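You operate a simulated robot arm through the tools that you are given. There is no shell and no other tool. Be economical: measure what you need, move in short steps, check, and stop when the job is done.

You run a simulated two-armed robot. Do the job below in one go: nothing can be reset, and whatever is moved stays where it is left.

TASK
Drain the end basin, rinse its plug clean and plug it again.
Fine: rinse the drain plug at tap 9; tap off, no other tap run, no water left in the basin. What is to be rubbed or washed off counts as gone when no trace of it is left.

The check looks at the end state, three seconds after you hand in, the way a careful person would. Anything else that was tipped, shoved, dropped, spilled or broken makes it a failure.

THE ROBOT
Two 7-joint arms with two-finger parallel grippers on one trunk, on a base that drives. Base frame: it is fixed to the floor where the robot stands at the start and does not move with it; the origin is under the middle of the robot, x ahead of it, y to its left, z up. Readings come in m, degrees, newtons and seconds.
The left shoulder is at the start at [-0.082, 0.119, 0.851], the right one opposite. With the tool pointing down near the work surface each hand reaches from about 0.14 to 0.58 m from the robot's upright axis, wherever it stands, measured 20 degrees to its own side. Places, roughly: bench by the pipes [0.5, -0.5, 0.9]; drain ring [0.5, 0.1, 0.8]; end basin [0.5, 0.1, 0.8]; lever 1 [0.6, 1.7, 1]; lever 2 [0.6, 1.5, 1]; lever 3 [0.6, 1.3, 1]; lever 4 [0.6, 1.1, 1]; lever 5 [0.6, 0.9, 1]; lever 6 [0.6, 0.7, 1]; lever 7 [0.6, 0.5, 1]; lever 8 [0.6, 0.3, 1]; lever 9 [0.6, 0.1, 1]. Payload 3.43 kg a hand.
The tool frame of a hand sits at the grasp point between the pads (the TCP): z along the fingers, y along the line on which they close. The tips reach 0.03 m beyond it. The gripper opens to 0.094 m. The fingers are 0.028 m wide and 0.01 m thick; the gripper's body (0.05 by 0.096 m) begins 0.055 m behind the TCP.
Orientation is that of the tool frame in the base frame, as a unit quaternion [w, x, y, z]. With the fingers straight down and closing along the base's y, the tool's x points along the base's -x, its y along +y and its z along -z.

THE INTERFACE
- The arms move only by the tool step_arm. It takes "left_steps", "right_steps" or both (then of equal length, played together; a hand with none holds still); each is a list that holds one entry, the list of rows, each a list of 7 numbers: the shift along the base's x, y, z in m, then the turn, a rotation vector about the base's x, y, z in degrees, then the finger opening in m, from 0 to 0.094. In form: [[[tx, ty, tz, ax, ay, az, hand], ...]]. A call has 1 to 8 rows; each row shifts and turns the commanded pose from where the row before left it. Rows are played at 5 a second. More than 0.05 m and 8.6 degrees between two rows, or a gripper value outside its range, and nothing of the call is played. A pose out of reach is approached as far as the arm can. The call stops where the force on the tool passes 40 N (or 10 N more than at its start, if that is more) or the arm is blocked; 0.2 s more then pass. Each finger travels about 0.153 m/s and halts on what it meets, pressing with about 28 N; the grip force reading is that of the motor and also rises with nothing between the fingers. The clock runs only during rows and for 0.2 s after the last one: add rows that do not move to give the fingers time. It gives the time, the measured TCP pose, the force on the tool (base axes), the opening and the grip force at its end, in the units of the frame above (readings bear some noise), with the torque about the TCP (base axes, N m) and any sound that the robot's microphone picked up.
- Cameras (640 x 400 px; columns grow to the right, rows downward): "scene" is now at [0.0237, 0.0026, 1.5588]; the picture's right is [0.11, -0.99, 0.00], its down [-0.78, -0.09, -0.61] and it looks along [0.61, 0.07, -0.79] (base axes); focal length 258 px, centre (320, 200). "left" rides on the left gripper at [0.076, -0.014, -0.103] in its tool frame; the picture's right is [0.18, 0.98, 0.00], its down [-0.75, 0.14, -0.64] and it looks along [-0.63, 0.12, 0.77] (tool axes); focal length 243 px, centre (320, 200). "right" rides on the right gripper at [0.076, 0.014, -0.102] in its tool frame; the picture's right is [-0.18, 0.98, 0.00], its down [-0.75, -0.14, -0.64] and it looks along [-0.63, -0.12, 0.77] (tool axes); focal length 243 px, centre (320, 200). There is no depth. A picture from a camera that has moved, and an enlarged one, comes with that camera's place and axes in the base frame and with its lens. The place of the scene camera against the robot may be out by one fixed shift of up to 0.012 m in any direction.
- camera(camera): a new picture of that camera. No time passes.
- move_column(by): slides the trunk up (or, below 0, down) by that many m; the arms and the scene camera ride with it, the base frame stays. It gives what a move gives, with no picture.
- roll_base(legs): drives the robot by 1 to 6 legs, each [ahead, left, turn to the left] in m, m and degrees, along the robot's own axes; the way and the turn of a leg run together, so that a leg with both is an arc; at most 1.5 m and 180 degrees a leg. The arms and the cameras ride along, it lands a little off, and it stops where it bumps. It gives what a move gives.
- turn_head(pan, tilt): turns the head with the scene camera to pan (to the left, within 143 degrees either way) and tilt (down, from -29 to 69), counted from straight ahead of the robot. It gives what a move gives.
- close_up(camera, box): a new picture of the part [left, top, right, bottom] of that camera's present view, enlarged. No time passes.
- hand_in(): hands the job in; it is judged then, once.

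Work in short steps. Places have to be worked out from the pictures, the camera data and where the tool is seen: move nearer, look again, correct. Check each grasp and each placing, and mend what went wrong. You have 120 turns and 108 pictures in all, those below and enlarged ones among them. Open the grippers and draw the arms clear of the work before you hand the job in, unless the task says otherwise; then end with one line.

The tools are called after "Emit:" as name(argument=value, ...) on one line, values as JSON. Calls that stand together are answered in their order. step_arm: Moves the arms, as the interface text tells. Its arguments: {"type":"object","properties":{"left_steps":{"type":"array","items":{"type":"array","items":{"type":"array","items":{"type":"number"}}}},"right_steps":{"type":"array","items":{"type":"array","items":{"type":"array","items":{"type":"number"}}}}},"required":[]} The other tools are called the same way: move_column (by) slides the trunk up or down; roll_base (legs) drives the base; turn_head (pan, tilt) turns the head that bears the scene camera; camera (camera) takes a picture; close_up (camera, box) takes an enlarged picture of a part of a camera's view; hand_in () hands the job in.

At the start:

```text
t: 0.0
left_eef_pos: [0.3205, 0.1714, 1.1408]
left_tool_rot: [0.0, 0.0, 1.0, 0.0]
left_wrist_force: [-0.1, 0.4, -0.3]
left_moment: [0.0, 0.0, -0.02]
left_gripper_width: 0.0938
left_finger_force: 0.1
right_eef_pos: [0.2874, -0.077, 1.2319]
right_tool_rot: [-0.001, 0.0, 1.0, 0.0]
right_wrist_force: [0.7, -0.2, -0.8]
right_moment: [-0.02, -0.01, -0.01]
right_gripper_width: 0.0939
right_finger_force: 0.1
trunk travel left (down, up): [-0.275, 0.06]
robot x, y, heading: [0.0025, 0.0022, -0.1]
head pan, tilt: [6.5, 52.1]
```

scene: 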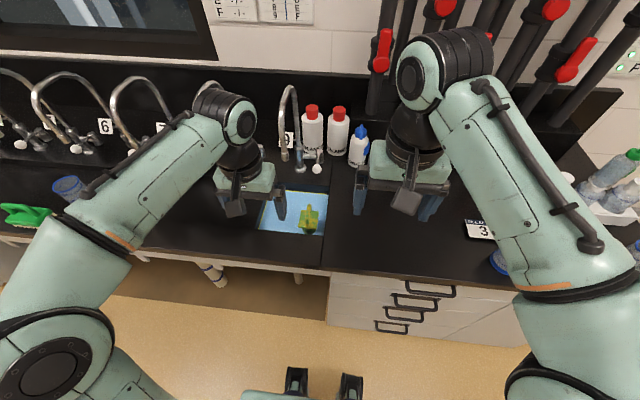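
right: 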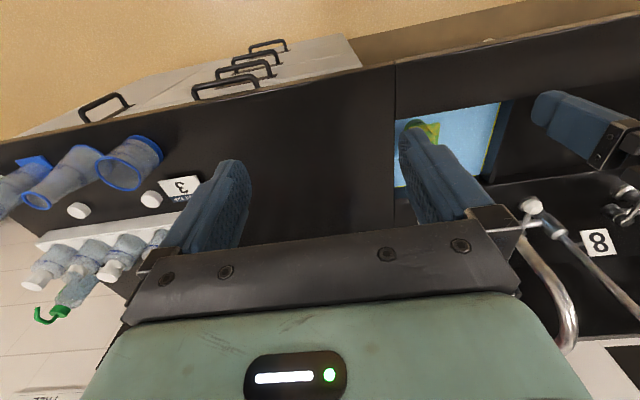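
left: 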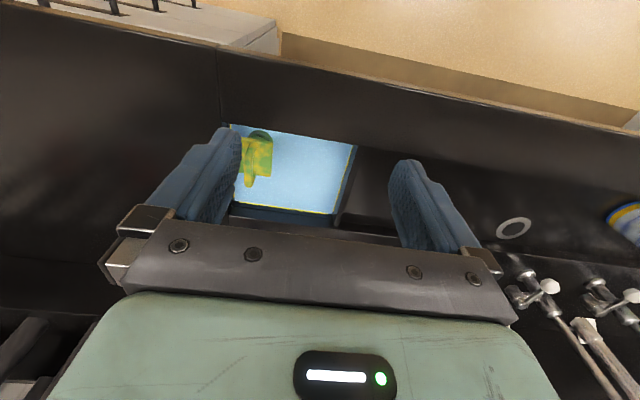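

The basin with water lies around [0.5,0.1]; something yellow-green (the plug, dirty?) is in it. I take enlarged views.

Emit:
close_up(camera="scene", box=[220, 80, 420, 250])

Emit:
close_up(camera="left", box=[200, 100, 400, 240])

```text
2.35 times, centred on (320, 165) of scene
camera zoom: at [0.0237, 0.0026, 1.5588], right [0.11, -0.99, 0.0], down [-0.78, -0.09, -0.61], along [0.61, 0.07, -0.79], focal length 608 px, centre (320, 282)
```

zoom: 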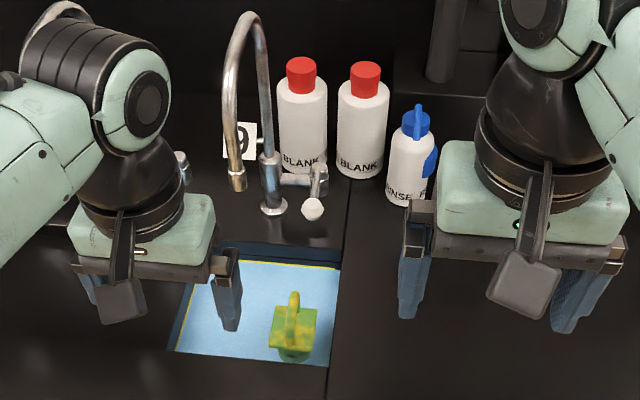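

```text
2.86 times, centred on (300, 170) of left
camera zoom: at [0.2432, 0.1564, 1.2418], right [-0.18, 0.98, 0.0], down [0.75, 0.14, 0.64], along [0.63, 0.12, -0.77], focal length 693 px, centre (377, 286)
```

zoom: 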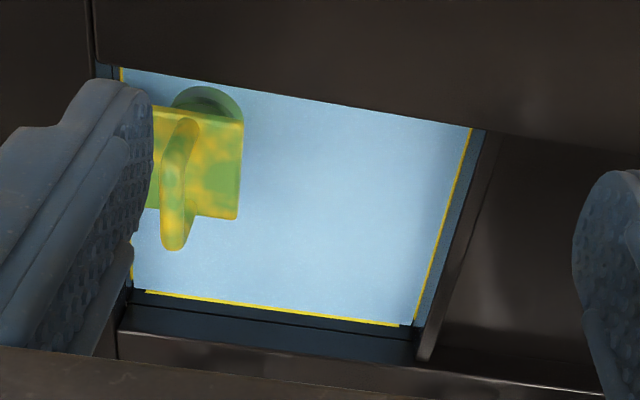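

The plug's plate is triangulated to about [0.478, 0.09, 0.862]. Now I look at the tap with its lever in detail.

Emit:
close_up(camera="scene", box=[270, 75, 350, 240])

Emit:
close_up(camera="scene", box=[20, 60, 230, 200])

Emit:
turn_head(pan=5, tilt=25)

Emit:
camera(camera="scene")

```text
2.42 times, centred on (310, 158) of scene
camera zoom: at [0.0237, 0.0026, 1.5588], right [0.11, -0.99, 0.0], down [-0.78, -0.09, -0.61], along [0.61, 0.07, -0.79], focal length 627 px, centre (344, 303)
```

zoom: 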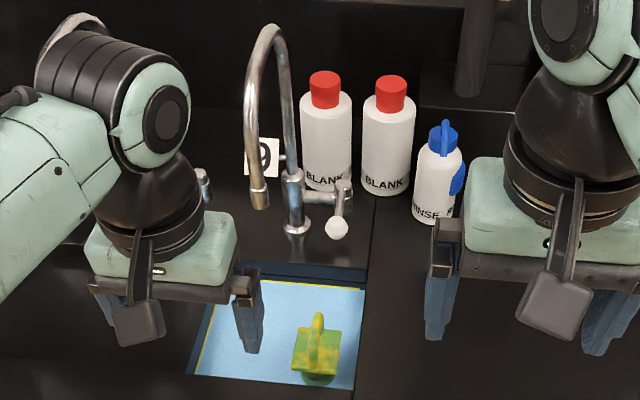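

```text
2.86 times, centred on (125, 130) of scene
camera zoom: at [0.0237, 0.0026, 1.5588], right [0.11, -0.99, 0.0], down [-0.78, -0.09, -0.61], along [0.61, 0.07, -0.79], focal length 739 px, centre (877, 400)
```

zoom: 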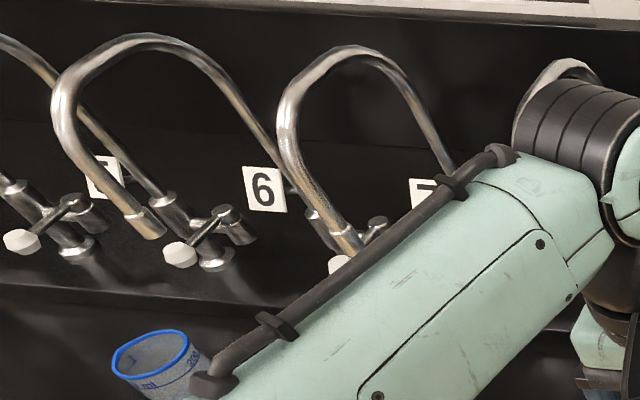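

```text
t: 0.9
left_eef_pos: [0.3195, 0.1706, 1.1393]
left_tool_rot: [0.0, 0.0, 1.0, 0.0]
left_wrist_force: [-0.4, 0.4, 0.3]
left_moment: [-0.03, -0.01, 0.0]
left_gripper_width: 0.0941
left_finger_force: 0.0
right_eef_pos: [0.2875, -0.0763, 1.2318]
right_tool_rot: [0.0, 0.0, 1.0, 0.0]
right_wrist_force: [0.0, -0.9, -0.2]
right_moment: [0.01, 0.0, 0.01]
right_gripper_width: 0.0941
right_finger_force: 0.0
trunk travel left (down, up): [-0.275, 0.06]
robot x, y, heading: [-0.0008, 0.0007, -0.0]
head pan, tilt: [5.0, 25.0]
```

```text
100 pictures are left
camera scene: at [0.041, 0.0021, 1.599], right [0.09, -1.0, 0.0], down [-0.42, -0.04, -0.91], along [0.9, 0.08, -0.42], focal length 258 px, centre (320, 200)
```

scene: 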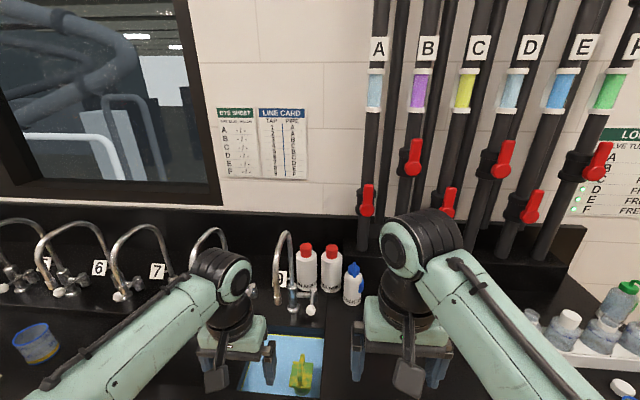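

There are supply lines A–F with valves and cards on the wall. I read the cards and valve positions.

Emit:
close_up(camera="scene", box=[210, 100, 315, 185])

Emit:
close_up(camera="scene", box=[340, 30, 640, 240])

Emit:
close_up(camera="scene", box=[540, 120, 640, 220])

```text
4.71 times, centred on (262, 142) of scene
camera zoom: at [0.041, 0.0021, 1.599], right [0.09, -1.0, 0.0], down [-0.42, -0.04, -0.91], along [0.9, 0.08, -0.42], focal length 1217 px, centre (591, 471)
```

zoom: 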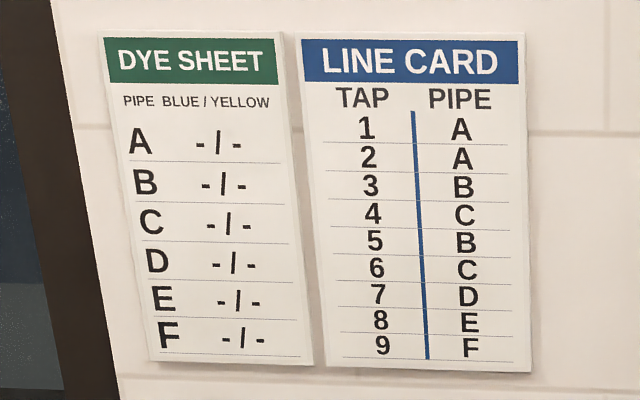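

```text
1.90 times, centred on (490, 135) of scene
camera zoom: at [0.041, 0.0021, 1.599], right [0.09, -1.0, 0.0], down [-0.42, -0.04, -0.91], along [0.9, 0.08, -0.42], focal length 492 px, centre (-4, 324)
```

zoom: 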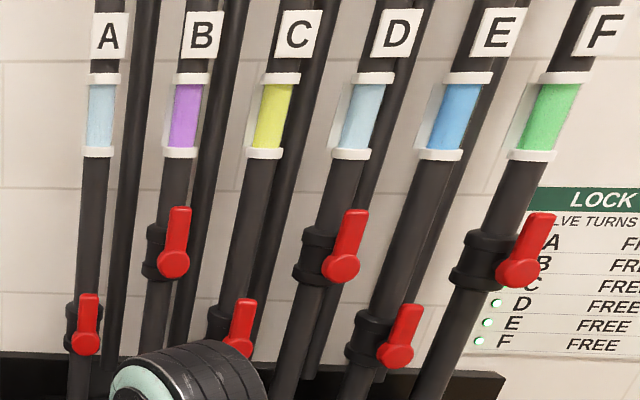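

```text
4.00 times, centred on (590, 170) of scene
camera zoom: at [0.041, 0.0021, 1.599], right [0.09, -1.0, 0.0], down [-0.42, -0.04, -0.91], along [0.9, 0.08, -0.42], focal length 1034 px, centre (-760, 320)
```

zoom: 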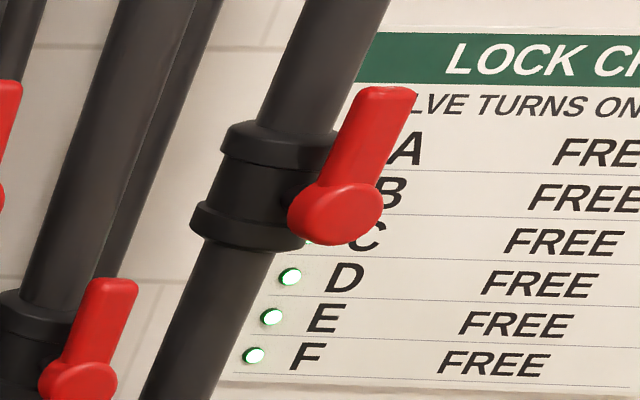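

Emit:
turn_head(pan=-35, tilt=25)

Emit:
camera(camera="scene")

```text
t: 2.0
left_eef_pos: [0.3206, 0.1708, 1.1402]
left_tool_rot: [0.0, 0.0, 1.0, 0.0]
left_wrist_force: [-0.2, -0.1, 0.0]
left_moment: [0.02, -0.01, -0.01]
left_gripper_width: 0.0941
left_finger_force: 0.0
right_eef_pos: [0.2866, -0.0778, 1.2323]
right_tool_rot: [0.0, 0.0, 1.0, 0.0]
right_wrist_force: [1.1, -0.6, -1.1]
right_moment: [-0.01, 0.02, -0.01]
right_gripper_width: 0.0942
right_finger_force: 0.1
trunk travel left (down, up): [-0.275, 0.06]
robot x, y, heading: [-0.0008, 0.0011, 0.0]
head pan, tilt: [-35.0, 25.0]
```

```text
96 pictures are left
camera scene: at [0.0247, -0.0587, 1.5991], right [-0.57, -0.82, 0.0], down [-0.35, 0.24, -0.91], along [0.74, -0.52, -0.42], focal length 258 px, centre (320, 200)
```

scene: 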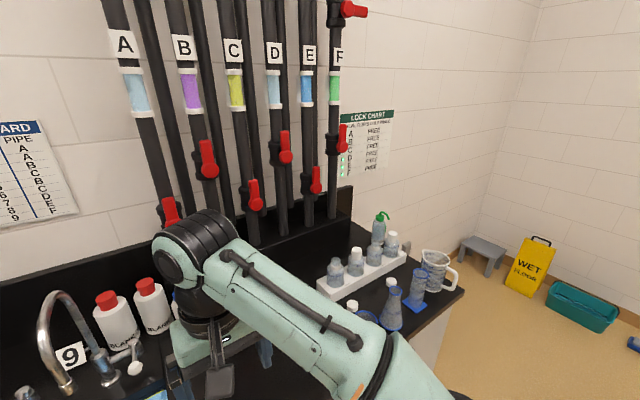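

Emit:
close_up(camera="scene", box=[330, 90, 410, 190])

Emit:
turn_head(pan=-28, tilt=-10)

Emit:
camera(camera="scene")

```text
4.00 times, centred on (370, 140) of scene
camera zoom: at [0.0247, -0.0587, 1.5991], right [-0.57, -0.82, 0.0], down [-0.35, 0.24, -0.91], along [0.74, -0.52, -0.42], focal length 1034 px, centre (120, 440)
```

zoom: 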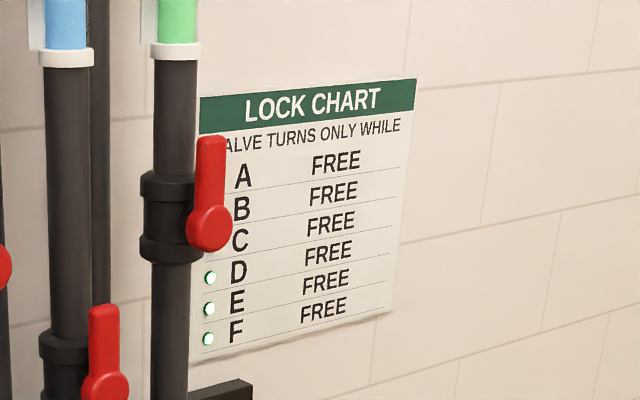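

```text
t: 3.0
left_eef_pos: [0.3214, 0.1712, 1.1403]
left_tool_rot: [0.0, 0.0, 1.0, 0.0]
left_wrist_force: [0.3, -0.4, -0.6]
left_moment: [-0.03, 0.01, 0.0]
left_gripper_width: 0.094
left_finger_force: 0.1
right_eef_pos: [0.2874, -0.0764, 1.2322]
right_tool_rot: [0.0, -0.001, 1.0, 0.0]
right_wrist_force: [0.0, 0.5, -0.4]
right_moment: [0.02, 0.01, -0.01]
right_gripper_width: 0.094
right_finger_force: 0.1
trunk travel left (down, up): [-0.275, 0.06]
robot x, y, heading: [0.0003, -0.0014, -0.2]
head pan, tilt: [-28.0, -10.0]
```

```text
94 pictures are left
camera scene: at [0.0237, -0.0455, 1.6547], right [-0.47, -0.88, 0.0], down [0.15, -0.08, -0.98], along [0.87, -0.46, 0.17], focal length 258 px, centre (320, 200)
```

scene: 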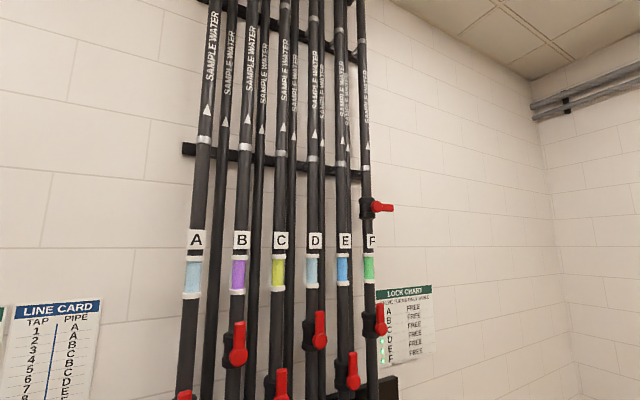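

Emit:
close_up(camera="scene", box=[290, 130, 450, 370])

Emit:
close_up(camera="scene", box=[180, 0, 400, 140])

```text
1.67 times, centred on (370, 250) of scene
camera zoom: at [0.0237, -0.0455, 1.6547], right [-0.47, -0.88, 0.0], down [0.15, -0.08, -0.98], along [0.87, -0.46, 0.17], focal length 431 px, centre (237, 117)
```

zoom: 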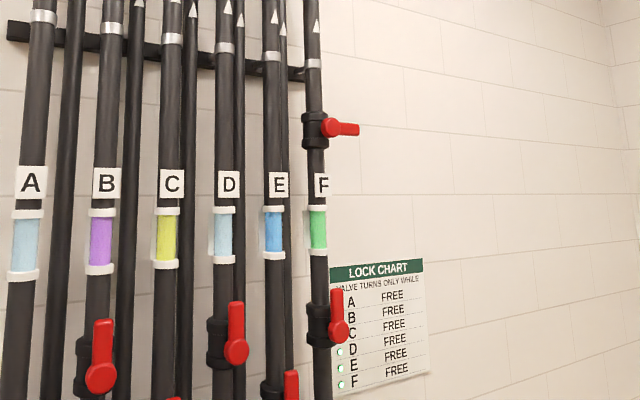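

```text
2.86 times, centred on (290, 70) of scene
camera zoom: at [0.0237, -0.0455, 1.6547], right [-0.47, -0.88, 0.0], down [0.15, -0.08, -0.98], along [0.87, -0.46, 0.17], focal length 739 px, centre (406, 571)
```

zoom: 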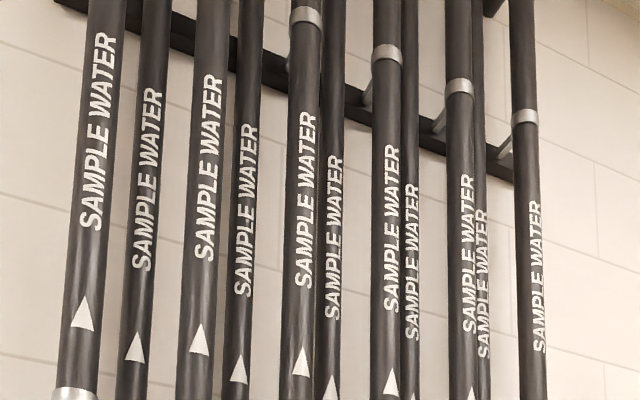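

F's lower valve is parallel (open), while an upper one on the same pipe looks crosswise; the tap test will show. I aim the head at the tap for a close look.

Emit:
turn_head(pan=8, tilt=45)

Emit:
step_arm(right_steps=[[[0, -0.05, 0, 0, 0, 0, 0.094], [0, -0.05, 0, 0, 0, 0, 0.094], [0, -0.04, 0, 0, 0, 0, 0.094]]], left_steps=[[[0, 0.04, 0.02, 0, 0, 0, 0.094], [0, 0.04, 0.02, 0, 0, 0, 0.094], [0, 0.04, 0.02, 0, 0, 0, 0.094]]])

Emit:
camera(camera="scene")

Emit:
close_up(camera="scene", box=[280, 150, 360, 200])

```text
t: 4.2
left_eef_pos: [0.3205, 0.1722, 1.14]
left_tool_rot: [0.0, 0.0, 1.0, 0.0]
left_wrist_force: [0.1, 0.5, -0.1]
left_moment: [-0.01, -0.01, 0.0]
left_gripper_width: 0.0936
left_finger_force: 0.1
right_eef_pos: [0.2875, -0.0765, 1.2319]
right_tool_rot: [0.0, 0.0, 1.0, 0.001]
right_wrist_force: [0.6, -0.1, 0.3]
right_moment: [-0.02, -0.03, 0.05]
right_gripper_width: 0.094
right_finger_force: 0.0
trunk travel left (down, up): [-0.275, 0.06]
robot x, y, heading: [-0.0007, -0.0016, 0.2]
head pan, tilt: [8.0, 45.0]
```

```text
t: 5.0
left_eef_pos: [0.3219, 0.2908, 1.2005]
left_tool_rot: [-0.001, 0.0, 1.0, 0.0]
left_wrist_force: [0.9, -0.6, 0.0]
left_moment: [0.01, -0.01, -0.02]
left_gripper_width: 0.0939
left_finger_force: 0.1
right_eef_pos: [0.2869, -0.2178, 1.2317]
right_tool_rot: [-0.001, -0.001, 1.0, 0.001]
right_wrist_force: [0.9, -0.4, -0.1]
right_moment: [-0.04, 0.02, 0.02]
right_gripper_width: 0.0939
right_finger_force: 0.1
trunk travel left (down, up): [-0.275, 0.06]
robot x, y, heading: [0.001, 0.003, -0.0]
head pan, tilt: [8.0, 45.0]
```

```text
91 pictures are left
camera scene: at [0.0299, 0.0052, 1.5685], right [0.14, -0.99, 0.0], down [-0.7, -0.1, -0.71], along [0.7, 0.1, -0.71], focal length 258 px, centre (320, 200)
```

scene: 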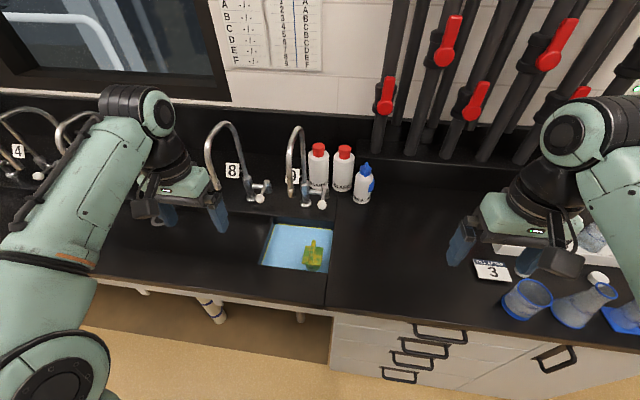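

```text
8.00 times, centred on (320, 175) of scene
camera zoom: at [0.0299, 0.0052, 1.5685], right [0.14, -0.99, 0.0], down [-0.7, -0.1, -0.71], along [0.7, 0.1, -0.71], focal length 2068 px, centre (320, 400)
```

zoom: 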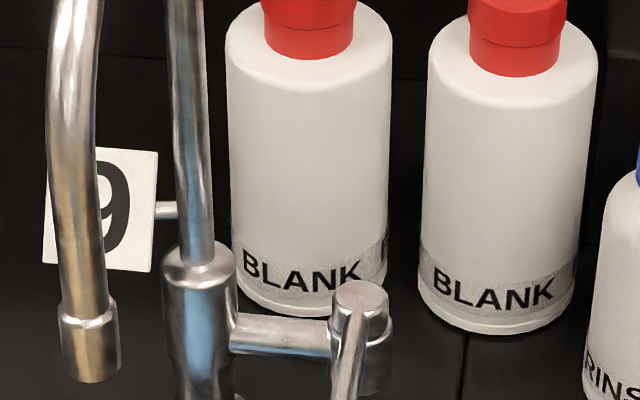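

Emit:
close_up(camera="scene", box=[230, 170, 350, 280])

Emit:
close_up(camera="scene", box=[460, 250, 520, 290])

```text
3.64 times, centred on (290, 225) of scene
camera zoom: at [0.0299, 0.0052, 1.5685], right [0.14, -0.99, 0.0], down [-0.7, -0.1, -0.71], along [0.7, 0.1, -0.71], focal length 940 px, centre (429, 109)
```

zoom: 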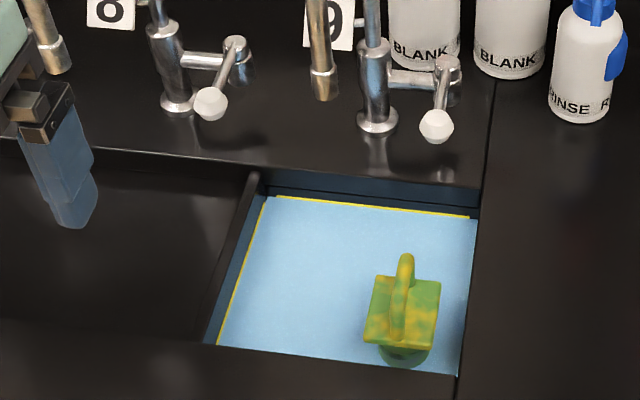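

```text
10.00 times, centred on (490, 270) of scene
camera zoom: at [0.0299, 0.0052, 1.5685], right [0.14, -0.99, 0.0], down [-0.7, -0.1, -0.71], along [0.7, 0.1, -0.71], focal length 2585 px, centre (-1380, -500)
```

zoom: 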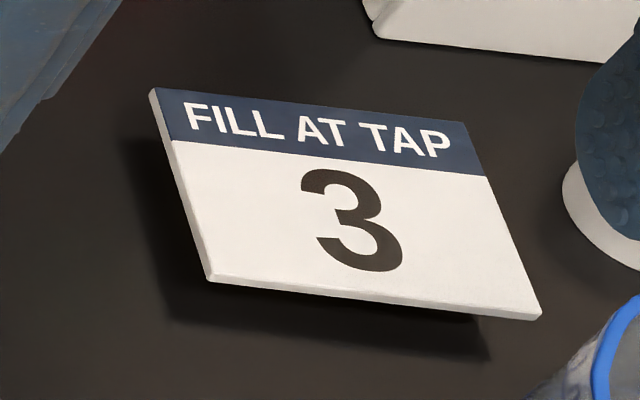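

The lever seems to hang on a vertical valve stem. I take hand-camera views for triangulating spout and lever.

Emit:
step_arm(left_steps=[[[0.04, -0.05, 0.0, 0, 0, 0, 0.094], [0.04, -0.05, 0.0, 0, 0, 0, 0.094], [0.0, -0.04, 0.0, 0, 0, 0, 0.094], [0.0, -0.04, 0.0, 0, 0, 0, 0.094]]])

Emit:
camera(camera="left")

Emit:
camera(camera="scene")

```text
refused: row 1 steps farther than a row can; nothing moved
```

```text
87 pictures are left
camera left: at [0.2447, 0.2758, 1.3022], right [-0.18, 0.98, 0.0], down [0.75, 0.14, 0.64], along [0.63, 0.12, -0.77], focal length 243 px, centre (320, 200)
```

left: 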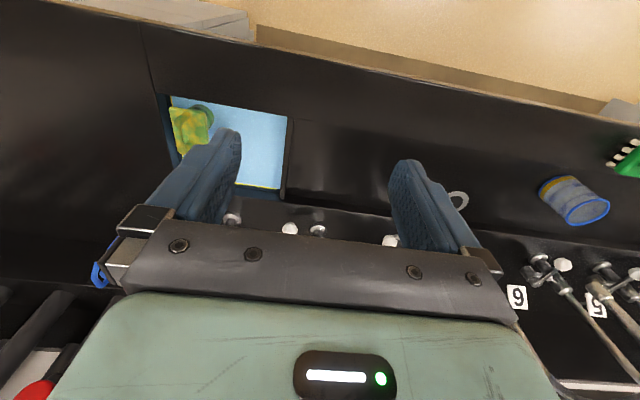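

```text
86 pictures are left
camera scene: at [0.0299, 0.0052, 1.5685], right [0.14, -0.99, 0.0], down [-0.7, -0.1, -0.71], along [0.7, 0.1, -0.71], focal length 258 px, centre (320, 200)
```

scene: 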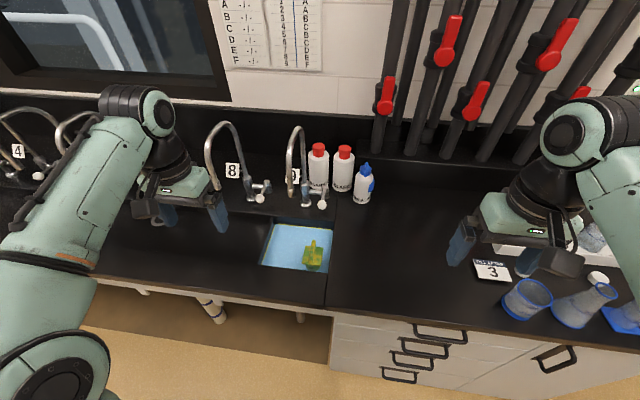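

I pitch the right hand forward and inward a bit so that its camera can see tap 9 from a second viewpoint.

Emit:
step_arm(right_steps=[[[0.02, 0.03, 0, 0, -8, 0, 0.094], [0.02, 0.03, 0, 0, -8, 0, 0.094], [0.02, 0.03, 0, 0, -8, 0, 0.094], [0, 0.02, 0, 0, -8, 0, 0.094]]])

Emit:
camera(camera="right")

```text
t: 6.0
left_eef_pos: [0.321, 0.2909, 1.2002]
left_tool_rot: [0.001, -0.001, 1.0, -0.001]
left_wrist_force: [0.1, 0.0, -0.4]
left_moment: [0.02, 0.0, -0.03]
left_gripper_width: 0.094
left_finger_force: 0.1
right_eef_pos: [0.3466, -0.1069, 1.2322]
right_tool_rot: [0.278, 0.0, 0.961, 0.0]
right_wrist_force: [-0.6, 0.3, 0.4]
right_moment: [0.02, -0.05, 0.01]
right_gripper_width: 0.0941
right_finger_force: 0.0
trunk travel left (down, up): [-0.275, 0.06]
robot x, y, heading: [-0.0021, -0.0026, 0.1]
head pan, tilt: [8.0, 45.0]
```

```text
85 pictures are left
camera right: at [0.2276, -0.0926, 1.2778], right [0.16, 0.98, 0.1], down [0.3, -0.14, 0.94], along [0.94, -0.12, -0.31], focal length 243 px, centre (320, 200)
```

right: 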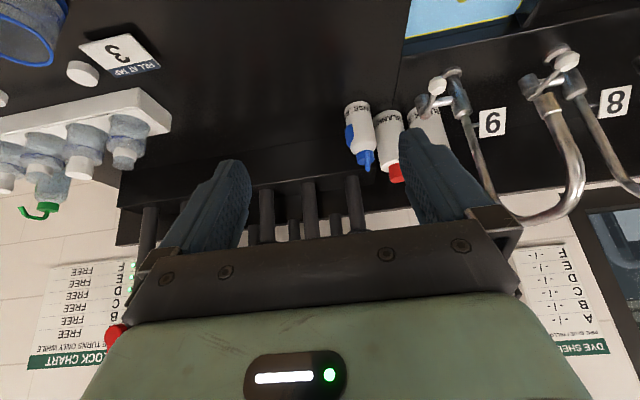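

Emit:
close_up(camera="right", box=[400, 30, 620, 170])

```text
2.86 times, centred on (510, 100) of right
camera zoom: at [0.2276, -0.0926, 1.2778], right [0.16, 0.98, 0.1], down [0.3, -0.14, 0.94], along [0.94, -0.12, -0.31], focal length 693 px, centre (-223, 486)
```

zoom: 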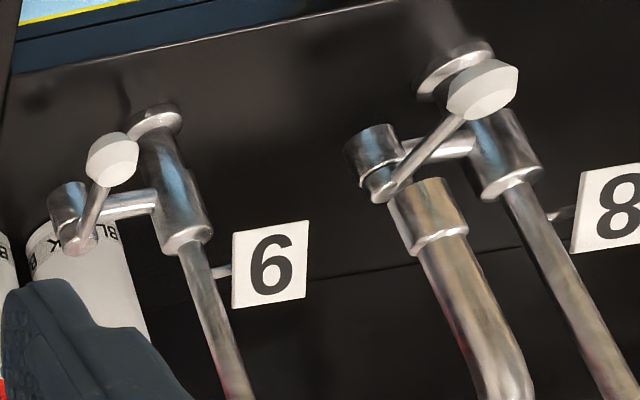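

Triangulated: spout end ≈[0.494, 0.147, 1.10], knob ≈[0.586, 0.079, 0.987], lever pivot ≈[0.665, 0.079, 0.983]; the lever is flat and should swing sideways. I pull the hands back and drive a bit forward and left for reach.

Emit:
step_arm(right_steps=[[[-0.03, -0.02, 0, 0, 8, 0, 0.06], [-0.03, -0.02, 0, 0, 8, 0, 0.06], [-0.03, -0.0, 0, 0, 8, 0, 0.06], [0, -0.0, 0, 0, 8, 0, 0.06]]], left_steps=[[[-0.03, -0.02, 0, 0, 0, 0, 0.06], [-0.03, -0.02, 0, 0, 0, 0, 0.06], [0, -0.02, 0, 0, 0, 0, 0.06], [0, 0, 0, 0, 0, 0, 0.06]]])

Emit:
roll_base(legs=[[0.08, 0.12, 0]])

Emit:
camera(camera="scene")

```text
t: 7.0
left_eef_pos: [0.2618, 0.231, 1.2005]
left_tool_rot: [0.001, 0.0, 1.0, 0.0]
left_wrist_force: [0.0, -0.2, 0.3]
left_moment: [-0.02, 0.03, -0.01]
left_gripper_width: 0.0603
left_finger_force: 0.1
right_eef_pos: [0.259, -0.1462, 1.2323]
right_tool_rot: [-0.001, -0.001, 1.0, 0.0]
right_wrist_force: [0.6, 0.2, -0.3]
right_moment: [0.04, -0.01, -0.03]
right_gripper_width: 0.06
right_finger_force: 0.0
trunk travel left (down, up): [-0.275, 0.06]
robot x, y, heading: [-0.0016, 0.0036, -0.3]
head pan, tilt: [8.0, 45.0]
```

```text
t: 8.8
left_eef_pos: [0.3408, 0.3523, 1.2011]
left_tool_rot: [-0.001, -0.001, 1.0, -0.001]
left_wrist_force: [0.0, 0.0, 0.0]
left_moment: [-0.04, 0.02, 0.0]
left_gripper_width: 0.0601
left_finger_force: 0.0
right_eef_pos: [0.3367, -0.025, 1.2316]
right_tool_rot: [0.0, -0.001, 1.0, 0.0]
right_wrist_force: [-0.2, 0.1, -0.4]
right_moment: [0.01, -0.01, 0.01]
right_gripper_width: 0.0602
right_finger_force: 0.0
trunk travel left (down, up): [-0.275, 0.06]
robot x, y, heading: [0.0791, 0.1196, 0.0]
head pan, tilt: [8.0, 45.0]
```

```text
83 pictures are left
camera scene: at [0.109, 0.1267, 1.5685], right [0.14, -0.99, 0.0], down [-0.7, -0.1, -0.71], along [0.7, 0.1, -0.71], focal length 258 px, centre (320, 200)
```

scene: 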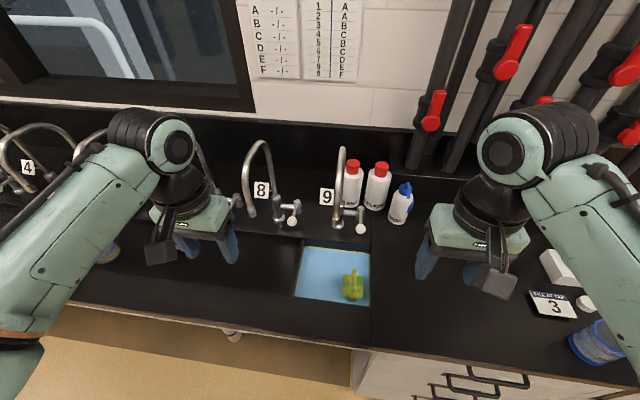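

Coordinates agree after the drive. I bring the right hand, pitched 30° forward and fingers open at 0.06, to a spot short of the knob.

Emit:
step_arm(right_steps=[[[0.03, 0.018, -0.026, 0, -6, 0, 0.06], [0.03, 0.018, -0.026, 0, -6, 0, 0.06], [0.03, 0.018, -0.026, 0, -6, 0, 0.06], [0.03, 0.018, -0.026, 0, -6, 0, 0.06], [0.03, 0.018, -0.026, 0, -6, 0, 0.06]]])

Emit:
camera(camera="right")

Emit:
close_up(camera="scene", box=[270, 130, 470, 310])

```text
t: 10.0
left_eef_pos: [0.3401, 0.3519, 1.1999]
left_tool_rot: [0.0, 0.0, 1.0, 0.0]
left_wrist_force: [-0.9, -0.2, -0.2]
left_moment: [0.01, 0.02, 0.01]
left_gripper_width: 0.0598
left_finger_force: 0.1
right_eef_pos: [0.489, 0.0641, 1.1021]
right_tool_rot: [0.261, -0.001, 0.965, 0.0]
right_wrist_force: [0.2, 0.7, -0.1]
right_moment: [-0.01, 0.03, 0.0]
right_gripper_width: 0.06
right_finger_force: 0.0
trunk travel left (down, up): [-0.275, 0.06]
robot x, y, heading: [0.0808, 0.12, 0.1]
head pan, tilt: [8.0, 45.0]
```

```text
82 pictures are left
camera right: at [0.3717, 0.0788, 1.1517], right [0.16, 0.98, 0.09], down [0.33, -0.14, 0.93], along [0.93, -0.12, -0.35], focal length 243 px, centre (320, 200)
```

right: 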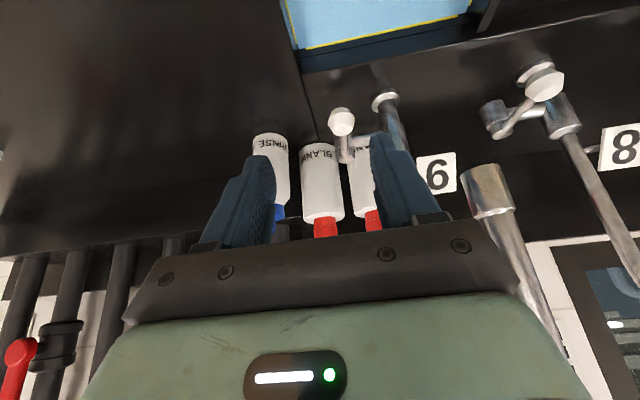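

```text
2.22 times, centred on (370, 220) of scene
camera zoom: at [0.1097, 0.1269, 1.5685], right [0.14, -0.99, 0.0], down [-0.7, -0.1, -0.71], along [0.7, 0.1, -0.71], focal length 574 px, centre (209, 156)
```

zoom: 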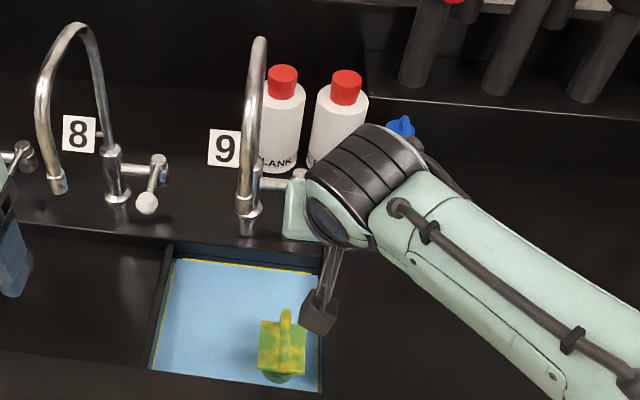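

The knob is confirmed at ≈[0.587, 0.081, 0.987], so I lower the open fingers around it.

Emit:
step_arm(right_steps=[[[0.02, 0.004, -0.03, 0, 0, 0, 0.06], [0.025, 0.0, -0.03, 0, 0, 0, 0.06], [0.025, 0.0, -0.03, 0, 0, 0, 0.06], [0.024, 0.0, -0.018, 0, 0, 0, 0.06]]])

Emit:
camera(camera="right")

```text
t: 11.0
left_eef_pos: [0.3408, 0.3518, 1.2002]
left_tool_rot: [0.0, -0.001, 1.0, 0.0]
left_wrist_force: [0.7, 0.6, 0.2]
left_moment: [0.0, 0.02, -0.02]
left_gripper_width: 0.0601
left_finger_force: 0.1
right_eef_pos: [0.5823, 0.0691, 0.9941]
right_tool_rot: [0.259, -0.001, 0.966, 0.0]
right_wrist_force: [-0.4, 0.2, -0.3]
right_moment: [0.02, -0.02, -0.02]
right_gripper_width: 0.0603
right_finger_force: 0.1
trunk travel left (down, up): [-0.275, 0.06]
robot x, y, heading: [0.0804, 0.1229, -0.1]
head pan, tilt: [8.0, 45.0]
```

```text
80 pictures are left
camera right: at [0.4645, 0.0825, 1.0437], right [0.16, 0.98, 0.09], down [0.33, -0.14, 0.93], along [0.93, -0.12, -0.35], focal length 243 px, centre (320, 200)
```

right: 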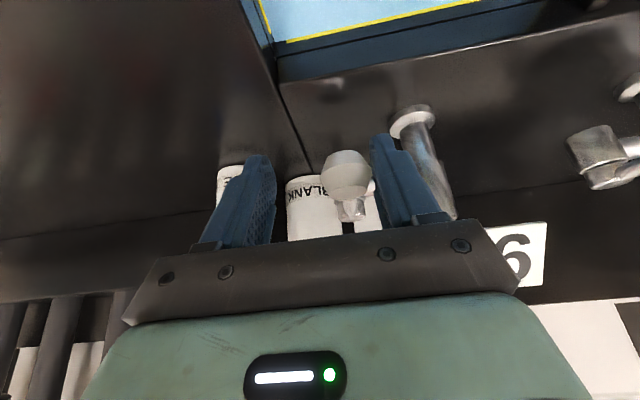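

The knob lies between the fingers, near the left one. I pull toward -y a little to test which way it swings.

Emit:
step_arm(right_steps=[[[0.0, -0.015, 0, 0, 0, 0, 0.06], [0.0, -0.015, 0, 0, 0, 0, 0.06], [0.003, -0.015, 0, 0, 0, 0, 0.06]]])

Emit:
camera(camera="right")

Emit:
close_up(camera="scene", box=[270, 130, 470, 310])

```text
t: 11.8
left_eef_pos: [0.3406, 0.3524, 1.2009]
left_tool_rot: [0.0, -0.001, 1.0, 0.0]
left_wrist_force: [0.5, -0.4, 0.4]
left_moment: [-0.03, -0.03, 0.01]
left_gripper_width: 0.06
left_finger_force: 0.0
right_eef_pos: [0.5849, 0.0234, 0.9949]
right_tool_rot: [0.259, 0.0, 0.966, -0.001]
right_wrist_force: [0.1, 0.3, -0.8]
right_moment: [0.03, -0.01, 0.02]
right_gripper_width: 0.0601
right_finger_force: 1.2
trunk travel left (down, up): [-0.275, 0.06]
robot x, y, heading: [0.0752, 0.121, -0.2]
head pan, tilt: [8.0, 45.0]
```

```text
79 pictures are left
camera right: at [0.4672, 0.0372, 1.0443], right [0.16, 0.98, 0.09], down [0.33, -0.14, 0.93], along [0.93, -0.12, -0.35], focal length 243 px, centre (320, 200)
```

right: 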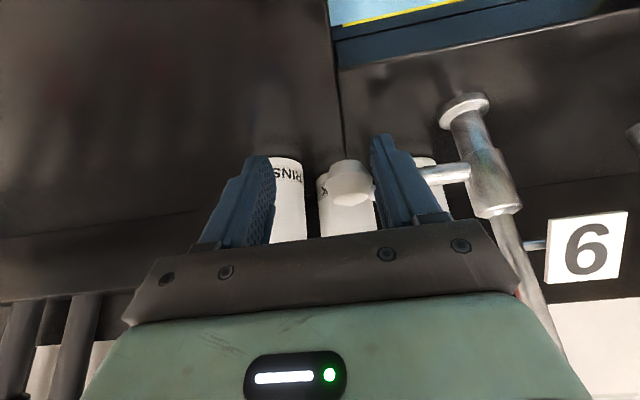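

```text
2.22 times, centred on (370, 220) of scene
camera zoom: at [0.1092, 0.1263, 1.5685], right [0.14, -0.99, 0.0], down [-0.7, -0.1, -0.71], along [0.7, 0.1, -0.71], focal length 574 px, centre (209, 156)
```

zoom: 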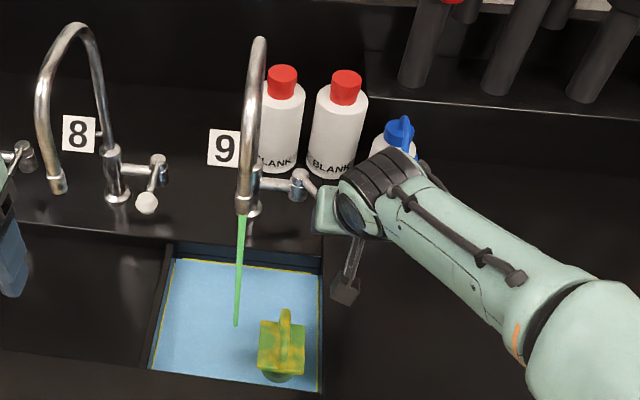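

Tap 9 runs (green liquid) with only a partial swing toward -y. I narrow the fingers to the knob and bring it back to shut.

Emit:
step_arm(right_steps=[[[0.0, 0.0, 0, 0, 0, 0, 0.036], [-0.001, 0.015, 0, 0, 0, 0, 0.036], [-0.001, 0.015, 0, 0, 0, 0, 0.036], [-0.001, 0.015, 0, 0, 0, 0, 0.036], [0, 0.012, 0, 0, 0, 0, 0.036]]])

Emit:
camera(camera="right")

Emit:
close_up(camera="scene", box=[270, 130, 470, 310])

```text
t: 12.8
left_eef_pos: [0.34, 0.3514, 1.1999]
left_tool_rot: [0.001, -0.001, 1.0, 0.0]
left_wrist_force: [0.4, 0.5, -0.4]
left_moment: [-0.02, -0.03, -0.02]
left_gripper_width: 0.06
left_finger_force: 0.2
right_eef_pos: [0.5757, 0.051, 0.9892]
right_tool_rot: [0.246, 0.01, 0.969, -0.01]
right_wrist_force: [-17.4, -12.1, -0.8]
right_moment: [-0.07, 0.13, -0.65]
right_gripper_width: 0.0439
right_finger_force: 6.7
trunk travel left (down, up): [-0.275, 0.06]
robot x, y, heading: [0.0776, 0.1201, -0.1]
head pan, tilt: [8.0, 45.0]
stopped in row 4 (right hand): the force on the tool passed its limit at 44 N (the readings are from after the stop); the commanded pose is now the measured one
```

```text
77 pictures are left
camera right: at [0.4604, 0.069, 1.0409], right [0.19, 0.98, 0.07], down [0.35, -0.13, 0.93], along [0.92, -0.15, -0.37], focal length 243 px, centre (320, 200)
```

right: 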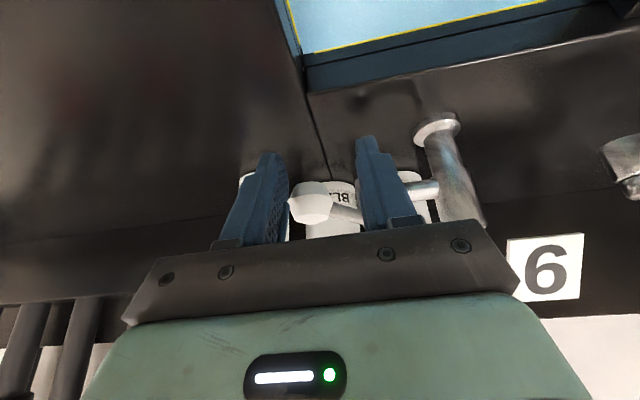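

```text
2.22 times, centred on (370, 220) of scene
camera zoom: at [0.1066, 0.1254, 1.5686], right [0.14, -0.99, 0.0], down [-0.7, -0.1, -0.71], along [0.7, 0.1, -0.71], focal length 574 px, centre (209, 156)
```

zoom: 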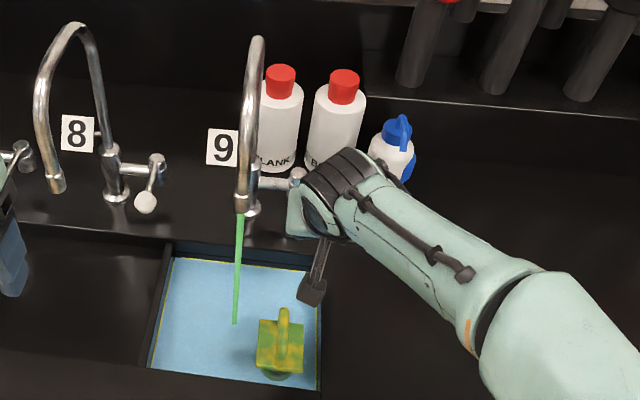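

The fingers wedged between knob and lever arm. I release, lift, close the fingers, come down right of the knob and push it back with the closed fingers.

Emit:
step_arm(right_steps=[[[0, 0, 0, 0, 0, 0, 0.06], [0, 0, 0.04, 0, 0, 0, 0.06], [0, 0, 0.04, 0, 0, 0, 0.04], [0, -0.04, 0, 0, 0, 0, 0.0], [0.008, -0.008, 0, 0, 0, 0, 0.0], [0, 0, -0.04, 0, 0, 0, 0.0], [0, 0, -0.04, 0, 0, 0, 0.0]]])

Emit:
camera(camera="right")

```text
t: 14.3
left_eef_pos: [0.3409, 0.3513, 1.2004]
left_tool_rot: [0.0, 0.0, 1.0, 0.0]
left_wrist_force: [-0.1, -1.2, 0.1]
left_moment: [-0.05, 0.04, 0.0]
left_gripper_width: 0.0599
left_finger_force: 0.0
right_eef_pos: [0.5875, 0.0059, 0.9889]
right_tool_rot: [0.251, 0.007, 0.968, -0.008]
right_wrist_force: [-0.4, 0.1, -0.7]
right_moment: [0.02, -0.03, 0.04]
right_gripper_width: 0.0001
right_finger_force: 28.6
trunk travel left (down, up): [-0.275, 0.06]
robot x, y, heading: [0.0762, 0.12, 0.1]
head pan, tilt: [8.0, 45.0]
```

```text
75 pictures are left
camera right: at [0.4706, 0.024, 1.0405], right [0.18, 0.98, 0.08], down [0.34, -0.14, 0.93], along [0.92, -0.14, -0.36], focal length 243 px, centre (320, 200)
```

right: 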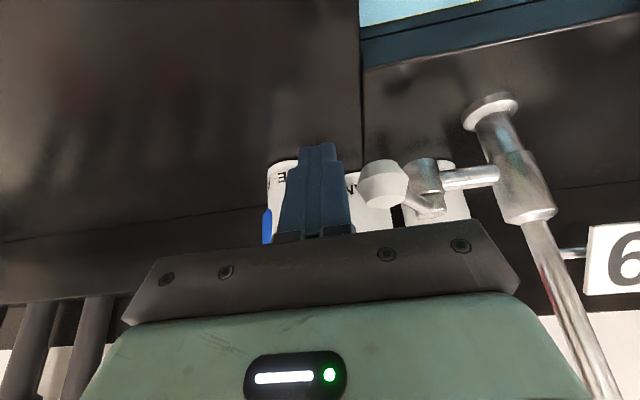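

Fingers are right of the knob; I push +y.

Emit:
step_arm(right_steps=[[[0, 0.015, 0, 0, 0, 0, 0.0], [-0.003, 0.015, 0, 0, 0, 0, 0.0], [-0.003, 0.012, 0, 0, 0, 0, 0.0], [0, 0.008, 0, 0, 0, 0, 0.0]]])

Emit:
camera(camera="right")

Emit:
close_up(camera="scene", box=[270, 130, 470, 310])

```text
t: 15.3
left_eef_pos: [0.3385, 0.3502, 1.2]
left_tool_rot: [0.0, 0.0, 1.0, 0.001]
left_wrist_force: [-0.7, 0.5, -0.1]
left_moment: [-0.01, -0.02, -0.02]
left_gripper_width: 0.06
left_finger_force: 0.1
right_eef_pos: [0.5804, 0.0563, 0.9895]
right_tool_rot: [0.252, 0.007, 0.968, -0.008]
right_wrist_force: [0.9, -4.0, -0.2]
right_moment: [0.0, 0.02, -0.05]
right_gripper_width: 0.0001
right_finger_force: 27.6
trunk travel left (down, up): [-0.275, 0.06]
robot x, y, heading: [0.0775, 0.1205, 0.2]
head pan, tilt: [8.0, 45.0]
```

```text
74 pictures are left
camera right: at [0.4648, 0.0734, 1.0414], right [0.18, 0.98, 0.08], down [0.34, -0.14, 0.93], along [0.92, -0.14, -0.36], focal length 243 px, centre (320, 200)
```

right: 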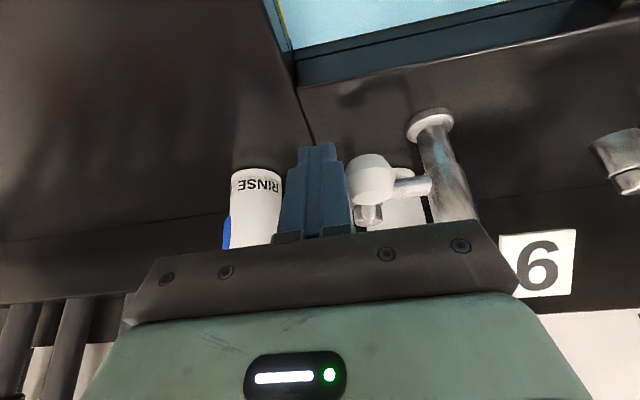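

```text
2.22 times, centred on (370, 220) of scene
camera zoom: at [0.1082, 0.1247, 1.5685], right [0.14, -0.99, 0.0], down [-0.7, -0.1, -0.71], along [0.7, 0.1, -0.71], focal length 574 px, centre (209, 156)
```

zoom: 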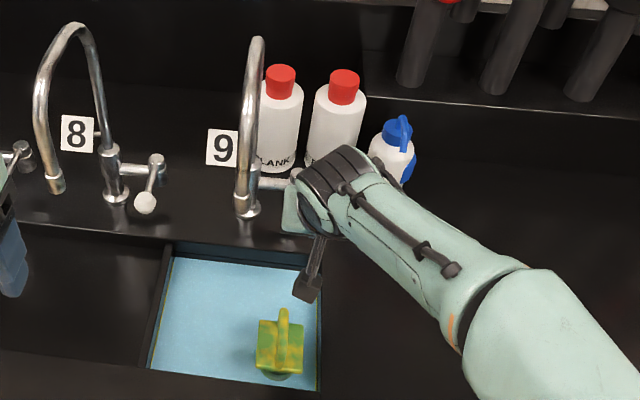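

Tap 9 is off again. I park the right hand up and to the right, and bring the left hand, pitched 40°, in front of the plug.

Emit:
step_arm(right_steps=[[[0, 0, 0, 0, 0, 0, 0.0], [0, -0.01, 0.03, 0, 0, 0, 0.0], [0, -0.02, 0.04, 0, 0, 0, 0.06], [-0.02, -0.03, 0.02, 0, 0, 0, 0.06], [-0.02, -0.04, 0.0, 0, 0, 0, 0.06], [0, -0.04, 0.0, 0, 0, 0, 0.06], [0, 0, 0.0, 0, 0, 0, 0.06]]], left_steps=[[[0.008, -0.0375, -0.021, 0, -5.7, 0, 0.06], [0.008, -0.0375, -0.021, 0, -5.7, 0, 0.06], [0.008, -0.0375, -0.021, 0, -5.7, 0, 0.06], [0.008, -0.0375, -0.021, 0, -5.7, 0, 0.06], [0.008, -0.0375, -0.021, 0, -5.7, 0, 0.06], [0.008, -0.0375, -0.021, 0, -5.7, 0, 0.06], [0.008, -0.0375, -0.021, 0, -5.7, 0, 0.06]]])

Emit:
camera(camera="left")

Emit:
close_up(camera="scene", box=[250, 130, 450, 310])

```text
t: 16.9
left_eef_pos: [0.3939, 0.0869, 1.0524]
left_tool_rot: [0.342, 0.001, 0.94, 0.0]
left_wrist_force: [-0.1, -0.2, 0.1]
left_moment: [0.02, 0.03, -0.02]
left_gripper_width: 0.0598
left_finger_force: 0.1
right_eef_pos: [0.539, -0.083, 1.0785]
right_tool_rot: [0.251, 0.007, 0.968, -0.007]
right_wrist_force: [-0.5, 0.0, 1.1]
right_moment: [0.03, -0.01, 0.02]
right_gripper_width: 0.0601
right_finger_force: 0.0
trunk travel left (down, up): [-0.275, 0.06]
robot x, y, heading: [0.0799, 0.1198, -0.1]
head pan, tilt: [8.0, 45.0]
```

```text
72 pictures are left
camera left: at [0.2693, 0.0719, 1.0818], right [-0.14, 0.98, -0.12], down [0.17, 0.14, 0.98], along [0.98, 0.12, -0.18], focal length 243 px, centre (320, 200)
```

left: 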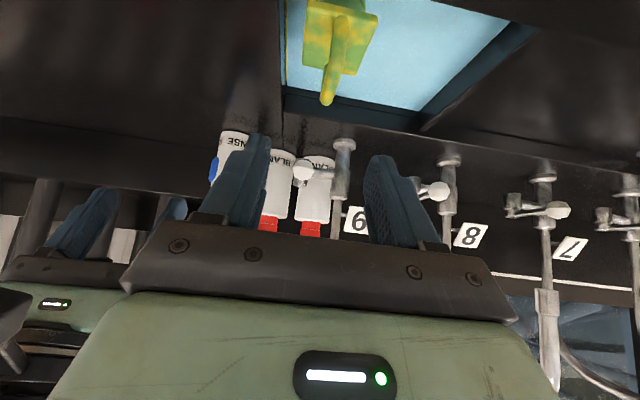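

```text
2.22 times, centred on (350, 220) of scene
camera zoom: at [0.109, 0.1252, 1.5685], right [0.14, -0.99, 0.0], down [-0.7, -0.1, -0.71], along [0.7, 0.1, -0.71], focal length 574 px, centre (253, 156)
```

zoom: 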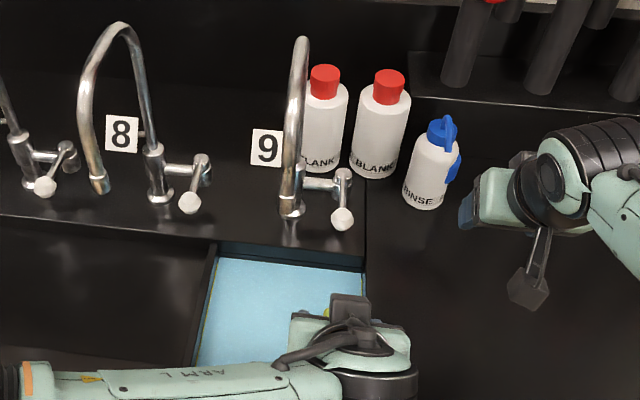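

The handle top is at about [0.49, 0.096, 0.935]. I move the left fingers along their axis to straddle it.

Emit:
step_arm(left_steps=[[[0.023, 0.004, -0.033, 0, 0, 0, 0.06], [0.023, 0.004, -0.033, 0, 0, 0, 0.06], [0.023, 0.001, -0.033, 0, 0, 0, 0.06], [0.015, 0.0, -0.02, 0, 0, 0, 0.06]]])

Emit:
camera(camera="left")

```text
t: 17.9
left_eef_pos: [0.4815, 0.0939, 0.9415]
left_tool_rot: [0.349, 0.0, 0.937, -0.006]
left_wrist_force: [7.2, -7.3, 30.7]
left_moment: [-1.23, -0.49, 0.2]
left_gripper_width: 0.0641
left_finger_force: 3.0
right_eef_pos: [0.5397, -0.083, 1.08]
right_tool_rot: [0.251, 0.007, 0.968, -0.008]
right_wrist_force: [-0.4, -0.3, 0.3]
right_moment: [0.0, 0.02, 0.0]
right_gripper_width: 0.0602
right_finger_force: 0.1
trunk travel left (down, up): [-0.275, 0.06]
robot x, y, heading: [0.0792, 0.1226, 0.3]
head pan, tilt: [8.0, 45.0]
```

```text
70 pictures are left
camera left: at [0.3555, 0.0801, 0.9684], right [-0.13, 0.98, -0.13], down [0.15, 0.15, 0.98], along [0.98, 0.11, -0.17], focal length 243 px, centre (320, 200)
```

left: 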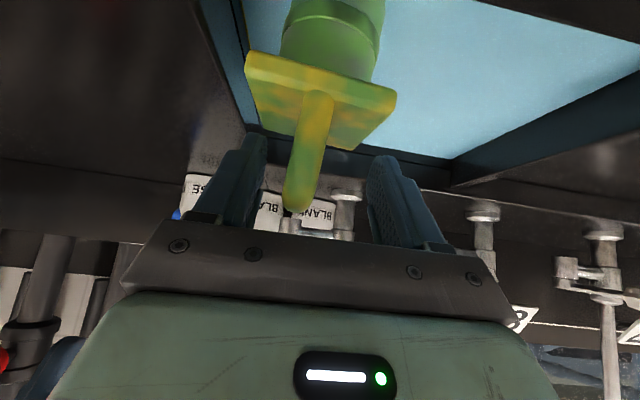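

The right fingertip presses on the plug's plate (about z 0.905). I raise 12 mm, centre on the handle (y≈0.085) and close.

Emit:
step_arm(left_steps=[[[0.0, -0.008, 0.022, 0, 0, 0, 0.06], [0, 0, -0.006, 0, 0, 0, 0.03], [0, 0, 0, 0, 0, 0, 0.0], [0, 0, 0, 0, 0, 0, 0.0], [0, 0, 0, 0, 0, 0, 0.0]]])

Emit:
camera(camera="left")

```text
t: 19.1
left_eef_pos: [0.4798, 0.0896, 0.9495]
left_tool_rot: [0.341, 0.001, 0.94, 0.0]
left_wrist_force: [-0.8, -0.1, 0.6]
left_moment: [0.0, -0.03, 0.01]
left_gripper_width: 0.0154
left_finger_force: 28.4
right_eef_pos: [0.5399, -0.0813, 1.0794]
right_tool_rot: [0.252, 0.006, 0.968, -0.008]
right_wrist_force: [0.7, 0.7, 0.3]
right_moment: [0.03, -0.02, 0.01]
right_gripper_width: 0.06
right_finger_force: 0.2
trunk travel left (down, up): [-0.275, 0.06]
robot x, y, heading: [0.0807, 0.119, -0.2]
head pan, tilt: [8.0, 45.0]
```

```text
69 pictures are left
camera left: at [0.3541, 0.0751, 0.9792], right [-0.14, 0.98, -0.12], down [0.17, 0.14, 0.98], along [0.98, 0.12, -0.18], focal length 243 px, centre (320, 200)
```

left: 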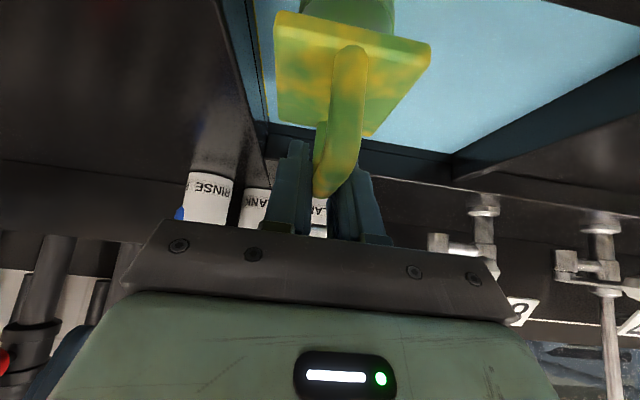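

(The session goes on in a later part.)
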